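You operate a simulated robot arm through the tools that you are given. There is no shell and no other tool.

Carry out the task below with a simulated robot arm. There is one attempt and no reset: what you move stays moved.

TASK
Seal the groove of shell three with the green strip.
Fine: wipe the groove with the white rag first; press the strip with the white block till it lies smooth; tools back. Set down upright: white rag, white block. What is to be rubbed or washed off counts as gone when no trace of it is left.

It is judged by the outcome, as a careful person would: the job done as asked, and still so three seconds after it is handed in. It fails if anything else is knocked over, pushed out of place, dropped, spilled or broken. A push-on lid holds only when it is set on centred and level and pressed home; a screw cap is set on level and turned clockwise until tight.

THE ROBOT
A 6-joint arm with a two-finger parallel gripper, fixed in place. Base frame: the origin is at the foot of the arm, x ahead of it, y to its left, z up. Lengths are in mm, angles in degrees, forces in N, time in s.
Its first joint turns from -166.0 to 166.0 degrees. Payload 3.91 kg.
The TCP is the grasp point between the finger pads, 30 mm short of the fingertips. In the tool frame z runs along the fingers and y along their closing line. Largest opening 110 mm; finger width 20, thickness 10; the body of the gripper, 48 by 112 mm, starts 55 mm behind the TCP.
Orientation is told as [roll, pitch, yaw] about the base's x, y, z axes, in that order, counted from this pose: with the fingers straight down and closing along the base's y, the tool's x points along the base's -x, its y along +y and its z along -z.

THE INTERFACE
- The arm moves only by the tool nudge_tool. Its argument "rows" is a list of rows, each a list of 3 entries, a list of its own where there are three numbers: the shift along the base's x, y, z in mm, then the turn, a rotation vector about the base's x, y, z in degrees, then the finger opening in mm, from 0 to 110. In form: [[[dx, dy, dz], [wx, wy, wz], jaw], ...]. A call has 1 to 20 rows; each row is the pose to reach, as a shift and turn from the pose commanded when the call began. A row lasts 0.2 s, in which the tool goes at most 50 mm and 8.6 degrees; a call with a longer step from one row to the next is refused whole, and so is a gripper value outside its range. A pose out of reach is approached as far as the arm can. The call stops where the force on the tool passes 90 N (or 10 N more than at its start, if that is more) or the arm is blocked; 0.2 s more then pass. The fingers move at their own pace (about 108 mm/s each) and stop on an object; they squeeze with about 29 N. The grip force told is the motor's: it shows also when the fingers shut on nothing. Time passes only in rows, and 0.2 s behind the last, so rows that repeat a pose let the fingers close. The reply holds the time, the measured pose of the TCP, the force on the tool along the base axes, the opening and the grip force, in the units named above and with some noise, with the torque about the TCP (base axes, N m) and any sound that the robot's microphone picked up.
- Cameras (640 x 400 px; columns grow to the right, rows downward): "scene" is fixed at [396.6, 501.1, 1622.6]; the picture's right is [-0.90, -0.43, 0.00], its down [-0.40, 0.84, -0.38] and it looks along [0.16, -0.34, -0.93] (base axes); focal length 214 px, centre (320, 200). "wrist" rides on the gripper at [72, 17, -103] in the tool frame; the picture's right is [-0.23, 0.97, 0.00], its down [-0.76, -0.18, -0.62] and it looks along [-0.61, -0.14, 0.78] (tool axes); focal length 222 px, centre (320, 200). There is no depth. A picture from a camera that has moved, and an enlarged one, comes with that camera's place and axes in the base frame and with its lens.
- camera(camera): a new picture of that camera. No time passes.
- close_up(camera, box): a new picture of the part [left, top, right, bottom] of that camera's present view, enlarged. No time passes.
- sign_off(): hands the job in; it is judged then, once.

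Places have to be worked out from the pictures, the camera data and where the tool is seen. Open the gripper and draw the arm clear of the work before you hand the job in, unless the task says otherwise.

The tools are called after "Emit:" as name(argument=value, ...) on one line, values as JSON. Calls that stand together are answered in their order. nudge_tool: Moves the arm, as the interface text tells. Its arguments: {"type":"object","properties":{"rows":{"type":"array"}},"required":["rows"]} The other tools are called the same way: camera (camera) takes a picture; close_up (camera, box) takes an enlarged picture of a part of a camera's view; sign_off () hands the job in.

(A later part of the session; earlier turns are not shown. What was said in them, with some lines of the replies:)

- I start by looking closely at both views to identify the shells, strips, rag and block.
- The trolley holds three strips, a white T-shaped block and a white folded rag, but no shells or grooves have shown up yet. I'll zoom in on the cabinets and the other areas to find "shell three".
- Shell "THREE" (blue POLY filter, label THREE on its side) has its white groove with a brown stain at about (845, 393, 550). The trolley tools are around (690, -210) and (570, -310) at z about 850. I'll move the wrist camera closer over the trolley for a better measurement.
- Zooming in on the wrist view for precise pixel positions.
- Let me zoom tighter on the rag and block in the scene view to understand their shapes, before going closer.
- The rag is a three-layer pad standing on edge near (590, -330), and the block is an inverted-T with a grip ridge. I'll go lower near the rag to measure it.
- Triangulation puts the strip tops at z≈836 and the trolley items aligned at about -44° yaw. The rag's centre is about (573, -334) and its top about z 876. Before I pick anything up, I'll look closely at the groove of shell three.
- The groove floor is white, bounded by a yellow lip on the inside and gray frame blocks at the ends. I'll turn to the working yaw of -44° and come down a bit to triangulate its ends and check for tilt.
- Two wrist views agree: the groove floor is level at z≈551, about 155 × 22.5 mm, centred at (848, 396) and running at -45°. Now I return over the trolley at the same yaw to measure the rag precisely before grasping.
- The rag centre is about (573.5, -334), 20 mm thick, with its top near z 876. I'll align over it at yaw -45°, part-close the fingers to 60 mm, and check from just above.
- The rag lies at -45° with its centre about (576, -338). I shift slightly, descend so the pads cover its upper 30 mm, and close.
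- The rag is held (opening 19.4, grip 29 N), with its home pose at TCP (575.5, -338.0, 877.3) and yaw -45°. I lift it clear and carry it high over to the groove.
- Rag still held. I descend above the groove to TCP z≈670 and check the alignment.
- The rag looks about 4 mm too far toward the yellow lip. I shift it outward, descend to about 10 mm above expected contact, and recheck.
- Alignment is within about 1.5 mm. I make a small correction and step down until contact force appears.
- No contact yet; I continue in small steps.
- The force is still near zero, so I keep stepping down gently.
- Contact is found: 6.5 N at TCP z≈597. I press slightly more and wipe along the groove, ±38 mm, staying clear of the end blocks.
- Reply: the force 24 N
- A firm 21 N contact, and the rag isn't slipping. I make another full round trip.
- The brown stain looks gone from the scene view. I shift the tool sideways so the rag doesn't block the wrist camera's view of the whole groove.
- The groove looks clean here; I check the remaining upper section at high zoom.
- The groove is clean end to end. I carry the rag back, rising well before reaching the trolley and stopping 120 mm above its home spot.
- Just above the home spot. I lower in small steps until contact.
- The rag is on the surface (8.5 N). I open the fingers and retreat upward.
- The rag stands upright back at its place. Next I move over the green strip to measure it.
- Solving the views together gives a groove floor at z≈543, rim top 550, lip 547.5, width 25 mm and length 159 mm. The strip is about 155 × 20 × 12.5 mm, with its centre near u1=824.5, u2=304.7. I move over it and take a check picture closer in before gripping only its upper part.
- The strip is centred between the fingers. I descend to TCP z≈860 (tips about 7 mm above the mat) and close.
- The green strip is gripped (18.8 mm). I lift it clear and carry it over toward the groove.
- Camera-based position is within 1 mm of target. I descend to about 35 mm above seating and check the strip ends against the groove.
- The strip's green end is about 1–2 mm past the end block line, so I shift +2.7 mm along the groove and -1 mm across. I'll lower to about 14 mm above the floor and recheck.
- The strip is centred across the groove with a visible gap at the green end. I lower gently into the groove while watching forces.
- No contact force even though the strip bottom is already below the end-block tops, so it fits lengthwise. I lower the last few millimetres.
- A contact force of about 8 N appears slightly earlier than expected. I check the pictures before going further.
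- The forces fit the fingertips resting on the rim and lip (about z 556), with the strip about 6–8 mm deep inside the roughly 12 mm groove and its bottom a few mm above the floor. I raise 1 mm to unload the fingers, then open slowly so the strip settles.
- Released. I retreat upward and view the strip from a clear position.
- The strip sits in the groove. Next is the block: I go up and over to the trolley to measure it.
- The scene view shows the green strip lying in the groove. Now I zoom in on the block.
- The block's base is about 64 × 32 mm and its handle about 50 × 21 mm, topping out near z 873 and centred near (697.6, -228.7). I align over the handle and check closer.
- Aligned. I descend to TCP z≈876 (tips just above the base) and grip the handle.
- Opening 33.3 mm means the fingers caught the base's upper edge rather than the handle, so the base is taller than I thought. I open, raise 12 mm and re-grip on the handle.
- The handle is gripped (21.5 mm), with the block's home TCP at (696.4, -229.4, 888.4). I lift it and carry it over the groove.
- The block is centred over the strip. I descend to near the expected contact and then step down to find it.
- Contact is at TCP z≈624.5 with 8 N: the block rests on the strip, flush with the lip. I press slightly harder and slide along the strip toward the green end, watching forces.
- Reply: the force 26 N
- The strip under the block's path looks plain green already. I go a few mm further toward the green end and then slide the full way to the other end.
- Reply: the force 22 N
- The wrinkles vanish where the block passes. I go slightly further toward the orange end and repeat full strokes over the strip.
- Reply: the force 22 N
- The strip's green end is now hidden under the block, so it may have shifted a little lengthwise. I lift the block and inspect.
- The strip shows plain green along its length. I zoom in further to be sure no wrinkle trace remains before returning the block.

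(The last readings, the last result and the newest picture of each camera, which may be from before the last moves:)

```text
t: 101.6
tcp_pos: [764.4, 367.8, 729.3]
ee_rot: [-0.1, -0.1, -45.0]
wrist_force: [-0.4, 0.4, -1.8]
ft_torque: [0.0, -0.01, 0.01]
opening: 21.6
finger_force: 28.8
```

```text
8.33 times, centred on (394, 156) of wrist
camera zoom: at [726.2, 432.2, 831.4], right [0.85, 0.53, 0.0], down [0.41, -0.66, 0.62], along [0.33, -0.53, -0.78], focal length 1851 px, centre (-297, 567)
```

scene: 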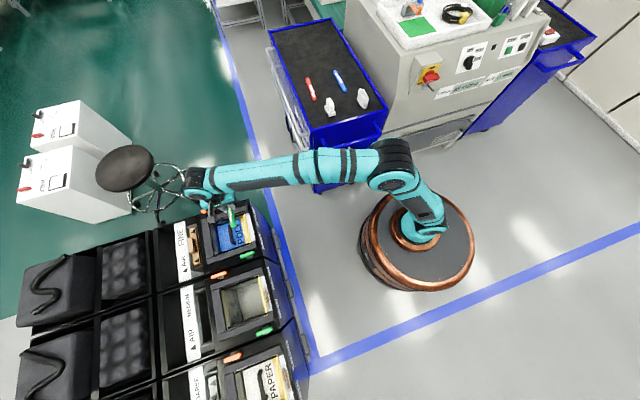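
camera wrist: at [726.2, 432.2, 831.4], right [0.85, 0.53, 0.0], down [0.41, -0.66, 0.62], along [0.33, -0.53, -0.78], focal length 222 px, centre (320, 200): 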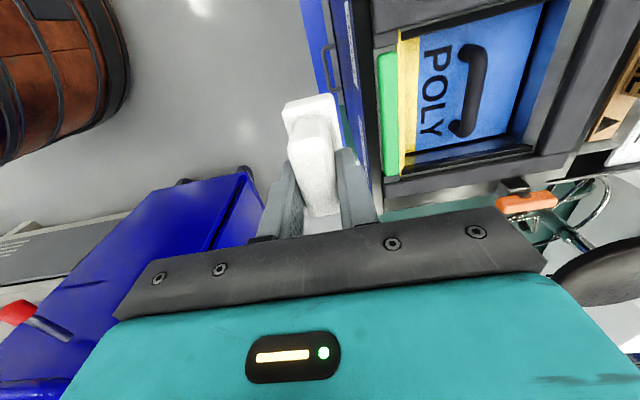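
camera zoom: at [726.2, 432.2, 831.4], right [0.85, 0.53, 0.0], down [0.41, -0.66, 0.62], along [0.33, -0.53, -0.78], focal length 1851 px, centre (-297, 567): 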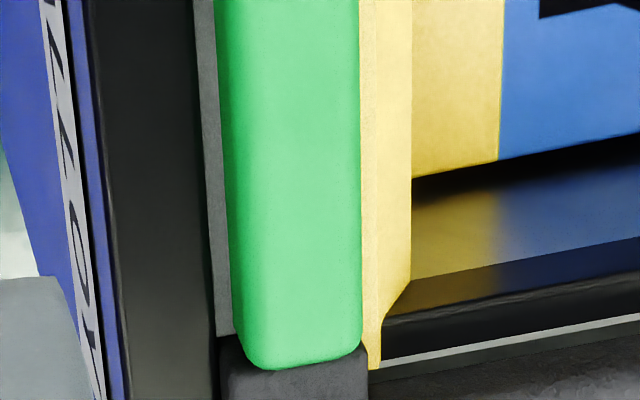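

No trace of wrinkles remains; the strip lies smooth in the groove. I carry the block back above its home position.

Emit:
nudge_tool(rows=[[[-4, -32, 30], [0, 0, 0], 10], [[-8, -64, 60], [0, 0, 0], 10], [[-12, -96, 90], [0, 0, 0], 10], [[-15, -128, 120], [0, 0, 0], 10], [[-19, -160, 150], [0, 0, 0], 10], [[-22, -192, 180], [0, 0, 0], 10], [[-26, -224, 210], [0, 0, 0], 10], [[-30, -256, 240], [0, 0, 0], 10], [[-33, -288, 270], [0, 0, 0], 10], [[-38, -332, 270], [0, 0, 0], 10], [[-43, -376, 270], [0, 0, 0], 10], [[-48, -420, 270], [0, 0, 0], 10], [[-53, -465, 270], [0, 0, 0], 10], [[-58, -509, 270], [0, 0, 0], 10], [[-63, -553, 270], [0, 0, 0], 10], [[-68, -597.5, 270], [0, 0, 0], 10], [[-68, -597.5, 225], [0, 0, 0], 10], [[-68, -597.5, 190], [0, 0, 0], 10], [[-68, -597.5, 172], [0, 0, 0], 10], [[-68, -597.5, 172], [0, 0, 0], 10]])

Emit:
camera(camera="wrist")

Emit:
close_up(camera="scene", box=[310, 80, 350, 125])

Emit:
close_up(camera="scene", box=[235, 205, 265, 245])

```text
t: 105.8
tcp_pos: [695.6, -229.9, 899.4]
ee_rot: [-0.1, 0.0, -45.0]
wrist_force: [-1.3, 0.4, -1.6]
ft_torque: [-0.01, 0.0, 0.0]
opening: 21.8
finger_force: 28.9
```

```text
taken
camera wrist: at [657.6, -165.6, 1003.1], right [0.85, 0.53, 0.0], down [0.41, -0.66, 0.62], along [0.33, -0.53, -0.78], focal length 222 px, centre (320, 200)
```

wrist: 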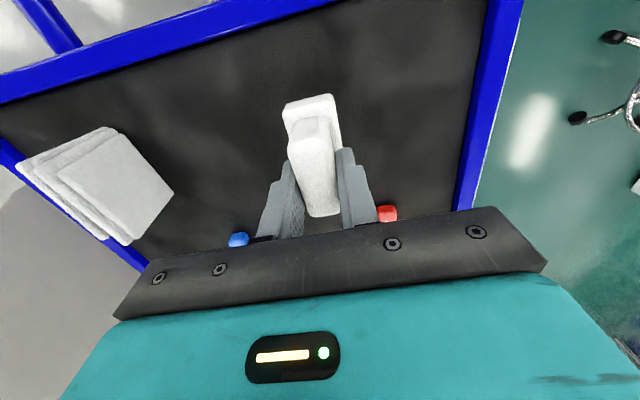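

```text
8.89 times, centred on (330, 102) of scene
camera zoom: at [396.6, 501.1, 1622.6], right [-0.9, -0.43, 0.0], down [-0.4, 0.84, -0.38], along [0.16, -0.34, -0.93], focal length 1906 px, centre (231, 1067)
```

zoom: 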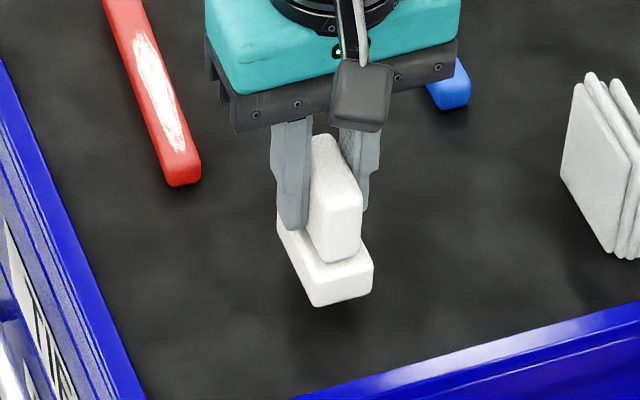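

```text
10.00 times, centred on (250, 225) of scene
camera zoom: at [396.6, 501.1, 1622.6], right [-0.9, -0.43, 0.0], down [-0.4, 0.84, -0.38], along [0.16, -0.34, -0.93], focal length 2145 px, centre (1020, -50)
```

zoom: 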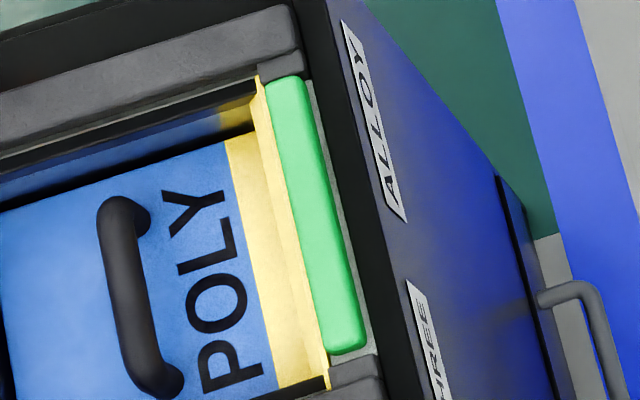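

The scene shows the strip smooth along its whole length. Now I set the block down gently.

Emit:
nudge_tool(rows=[[[0, 0, -4], [0, 0, 0], 10], [[0, 0, -8], [0, 0, 0], 10], [[0, 0, -10], [0, 0, 0], 10], [[0, 0, -10], [0, 0, 0], 10]])

```text
t: 106.8
tcp_pos: [695.3, -228.2, 890.0]
ee_rot: [-0.1, -0.1, -45.0]
wrist_force: [-0.7, -0.2, -2.0]
ft_torque: [-0.03, 0.03, -0.03]
opening: 21.9
finger_force: 28.6
```

Emit:
nudge_tool(rows=[[[0, 0, -0.7], [0, 0, 0], 10], [[0, 0, -1.4], [0, 0, 0], 10], [[0, 0, -1.4], [0, 0, 0], 10]])

```text
t: 107.6
tcp_pos: [696.9, -227.9, 888.7]
ee_rot: [0.0, -0.1, -45.0]
wrist_force: [0.2, -0.1, -1.6]
ft_torque: [-0.01, -0.02, 0.0]
opening: 21.5
finger_force: 29.3
```

Emit:
nudge_tool(rows=[[[0, 0, -0.5], [0, 0, 0], 10], [[0, 0, -0.9], [0, 0, 0], 10], [[0, 0, -0.9], [0, 0, 0], 10]])

```text
t: 108.4
tcp_pos: [696.6, -228.5, 888.7]
ee_rot: [0.0, -0.1, -44.9]
wrist_force: [-0.1, -1.0, -1.8]
ft_torque: [-0.02, 0.0, -0.02]
opening: 21.4
finger_force: 29.0
```

Emit:
nudge_tool(rows=[[[0, 0, -0.5], [0, 0, 0], 10], [[0, 0, -0.9], [0, 0, 0], 10], [[0, 0, -0.9], [0, 0, 0], 10]])

```text
t: 109.2
tcp_pos: [696.2, -229.2, 887.5]
ee_rot: [-0.1, -0.2, -44.9]
wrist_force: [-0.3, -1.1, -1.5]
ft_torque: [-0.01, 0.01, 0.01]
opening: 21.0
finger_force: 29.4
```

Emit:
nudge_tool(rows=[[[0, 0, -0.5], [0, 0, 0], 10], [[0, 0, -0.9], [0, 0, 0], 10], [[0, 0, -0.9], [0, 0, 0], 10]])

```text
t: 110.0
tcp_pos: [696.3, -228.4, 887.5]
ee_rot: [0.1, -0.1, -44.9]
wrist_force: [-2.2, -3.9, 7.8]
ft_torque: [0.06, 0.3, 0.13]
opening: 21.6
finger_force: 28.5
```

Contact, apparently first at one end of the base, so the block may be slightly pitched in the grip. I look before releasing.

Emit:
close_up(camera="scene", box=[310, 80, 350, 125])

Emit:
close_up(camera="wrist", box=[240, 60, 400, 240])

```text
8.89 times, centred on (330, 102) of scene
camera zoom: at [396.6, 501.1, 1622.6], right [-0.9, -0.43, 0.0], down [-0.4, 0.84, -0.38], along [0.16, -0.34, -0.93], focal length 1906 px, centre (231, 1067)
```

zoom: 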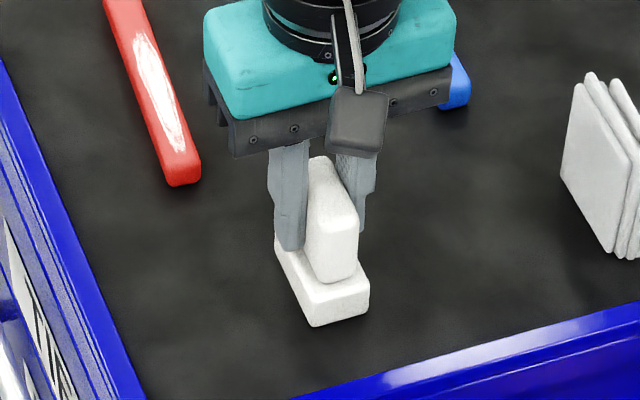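

```text
2.22 times, centred on (320, 150) of wrist
camera zoom: at [658.2, -164.5, 989.9], right [0.85, 0.53, 0.0], down [0.41, -0.66, 0.62], along [0.33, -0.53, -0.78], focal length 494 px, centre (320, 311)
```

zoom: 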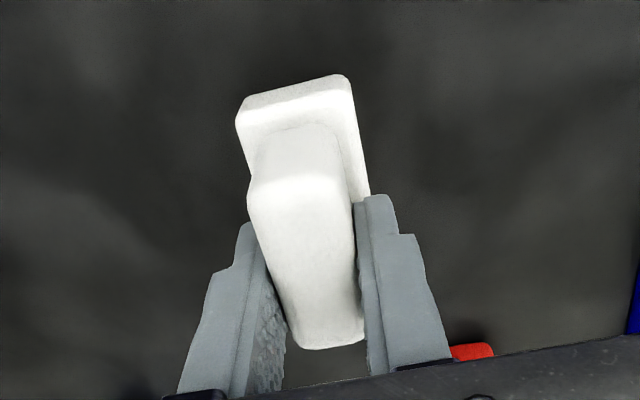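

It looks practically flat at its original spot. I release slowly and retreat upward.

Emit:
nudge_tool(rows=[[[0, 0, 0], [0, 0, 0], 22.5], [[0, 0, 0], [0, 0, 0], 25], [[0, 0, 0], [0, 0, 0], 32], [[0, 0, 0], [0, 0, 0], 42], [[0, 0, 0], [0, 0, 0], 48], [[0, 0, 15], [0, 0, 0], 48], [[0, 0, 50], [0, 0, 0], 50], [[0, 0, 95], [0, 0, 0], 60], [[0, 0, 130], [0, 0, 0], 60], [[0, 0, 130], [0, 0, 0], 60]])

Emit:
close_up(camera="scene", box=[300, 70, 380, 125])

Emit:
camera(camera="wrist")

Emit:
close_up(camera="scene", box=[225, 200, 275, 250])

```text
t: 112.2
tcp_pos: [695.4, -227.6, 1019.7]
ee_rot: [-0.2, 0.0, -45.0]
wrist_force: [-0.1, 0.2, 0.0]
ft_torque: [0.0, -0.01, -0.01]
opening: 59.9
finger_force: 0.0
```

```text
7.27 times, centred on (340, 98) of scene
camera zoom: at [396.6, 501.1, 1622.6], right [-0.9, -0.43, 0.0], down [-0.4, 0.84, -0.38], along [0.16, -0.34, -0.93], focal length 1560 px, centre (174, 946)
```

zoom: 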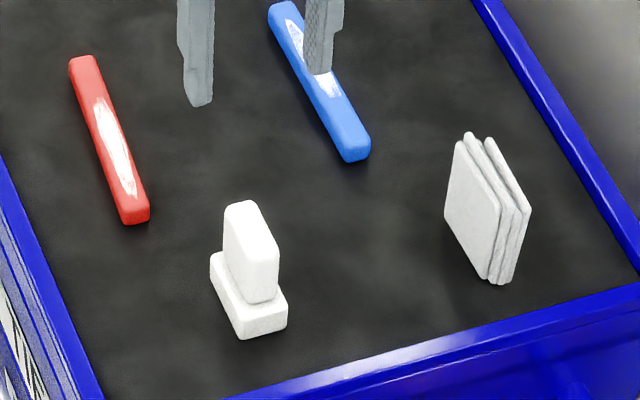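

```text
taken
camera wrist: at [657.3, -164.0, 1121.7], right [0.85, 0.53, 0.0], down [0.41, -0.66, 0.62], along [0.33, -0.53, -0.78], focal length 222 px, centre (320, 200)
```

wrist: 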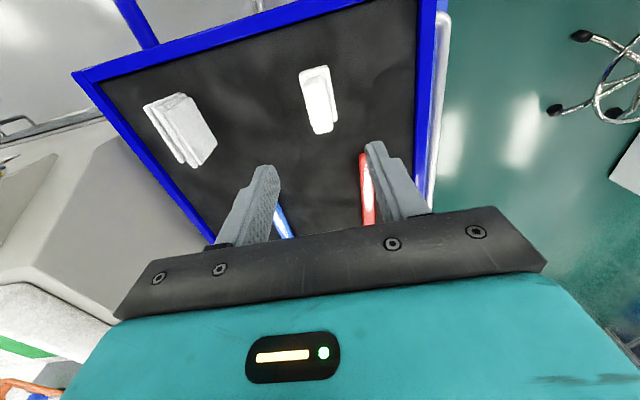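

```text
8.00 times, centred on (250, 225) of scene
camera zoom: at [396.6, 501.1, 1622.6], right [-0.9, -0.43, 0.0], down [-0.4, 0.84, -0.38], along [0.16, -0.34, -0.93], focal length 1716 px, centre (880, 0)
```

zoom: 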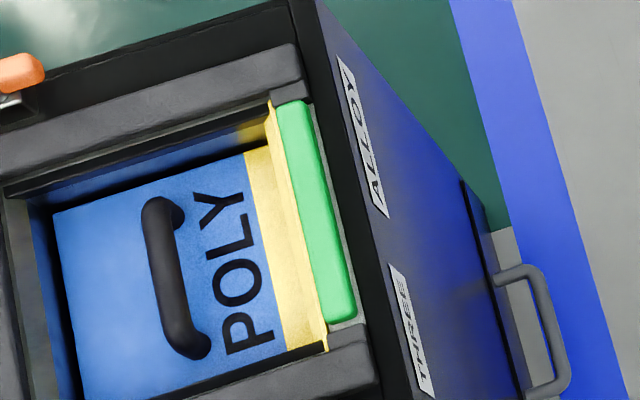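

The block and rag both stand upright in their places, and the strip lies smooth in the groove of shell three. I open the gripper fully, draw the arm up and clear, and take a last look.

Emit:
nudge_tool(rows=[[[0, 5, 40], [0, 0, 0], 80], [[0, 20, 80], [0, 0, 0], 110], [[0, 45, 120], [0, 0, 0], 110], [[0, 75, 155], [0, 0, 0], 110], [[0, 108, 175], [0, 0, 0], 110], [[0, 108, 175], [0, 0, 0], 110]])

Emit:
camera(camera="scene")

Emit:
close_up(camera="scene", box=[235, 205, 265, 245])

Emit:
close_up(camera="scene", box=[280, 50, 400, 125])

```text
t: 113.6
tcp_pos: [697.3, -120.1, 1193.5]
ee_rot: [-0.2, -0.1, -45.0]
wrist_force: [0.1, 0.7, 0.3]
ft_torque: [0.03, -0.02, -0.01]
opening: 110.3
finger_force: 0.1
```

```text
taken
```

scene: 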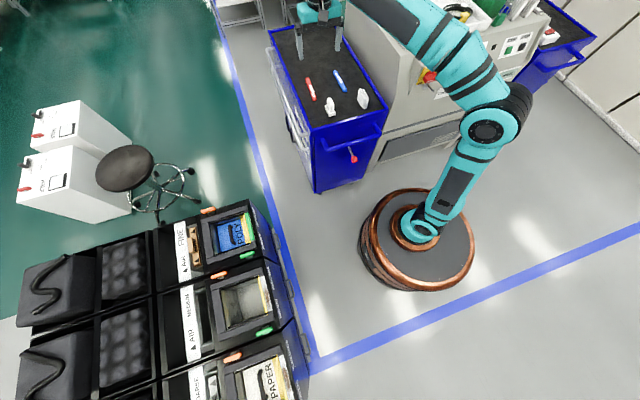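

```text
10.00 times, centred on (250, 225) of scene
camera zoom: at [396.6, 501.1, 1622.6], right [-0.9, -0.43, 0.0], down [-0.4, 0.84, -0.38], along [0.16, -0.34, -0.93], focal length 2145 px, centre (1020, -50)
```

zoom: 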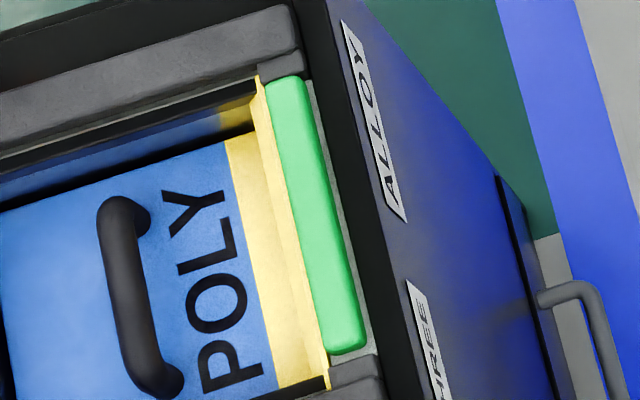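

```text
5.33 times, centred on (340, 88) of scene
camera zoom: at [396.6, 501.1, 1622.6], right [-0.9, -0.43, 0.0], down [-0.4, 0.84, -0.38], along [0.16, -0.34, -0.93], focal length 1144 px, centre (213, 800)
```

zoom: 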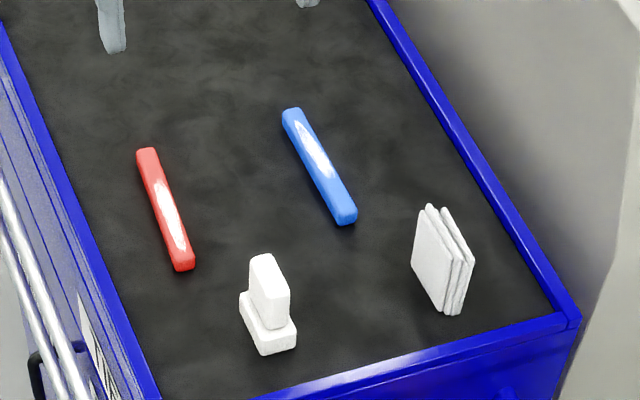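

The groove was wiped clean and the green strip lies smooth in the groove of shell three. The rag and block stand upright in their original places, and the other strips are untouched. The gripper is open and the arm is clear, so I hand the job in.

Emit:
sign_off()

```text
The job is handed in.
```

The groove of shell three is sealed with the green strip, and I've handed the job in.

- **Wiping:** I rubbed the groove with the white rag until no trace of the brown stain was left in close-up views.
- **Strip:** it sits down in the groove, flush with the yellow lip. While I pressed it, it slid a few millimetres. It now rests against the inner lip and the orange-lever end, leaving a gap of about 5 mm at the green-lever end and about 5 mm along the outer side.
- **Pressing:** I slid the white block over it in full strokes, and no wrinkle marks remain.
- **Tools:** the rag and block stand upright in their original places on the trolley. The red and blue strips were not touched.

The gripper is open and the arm is clear of the work.
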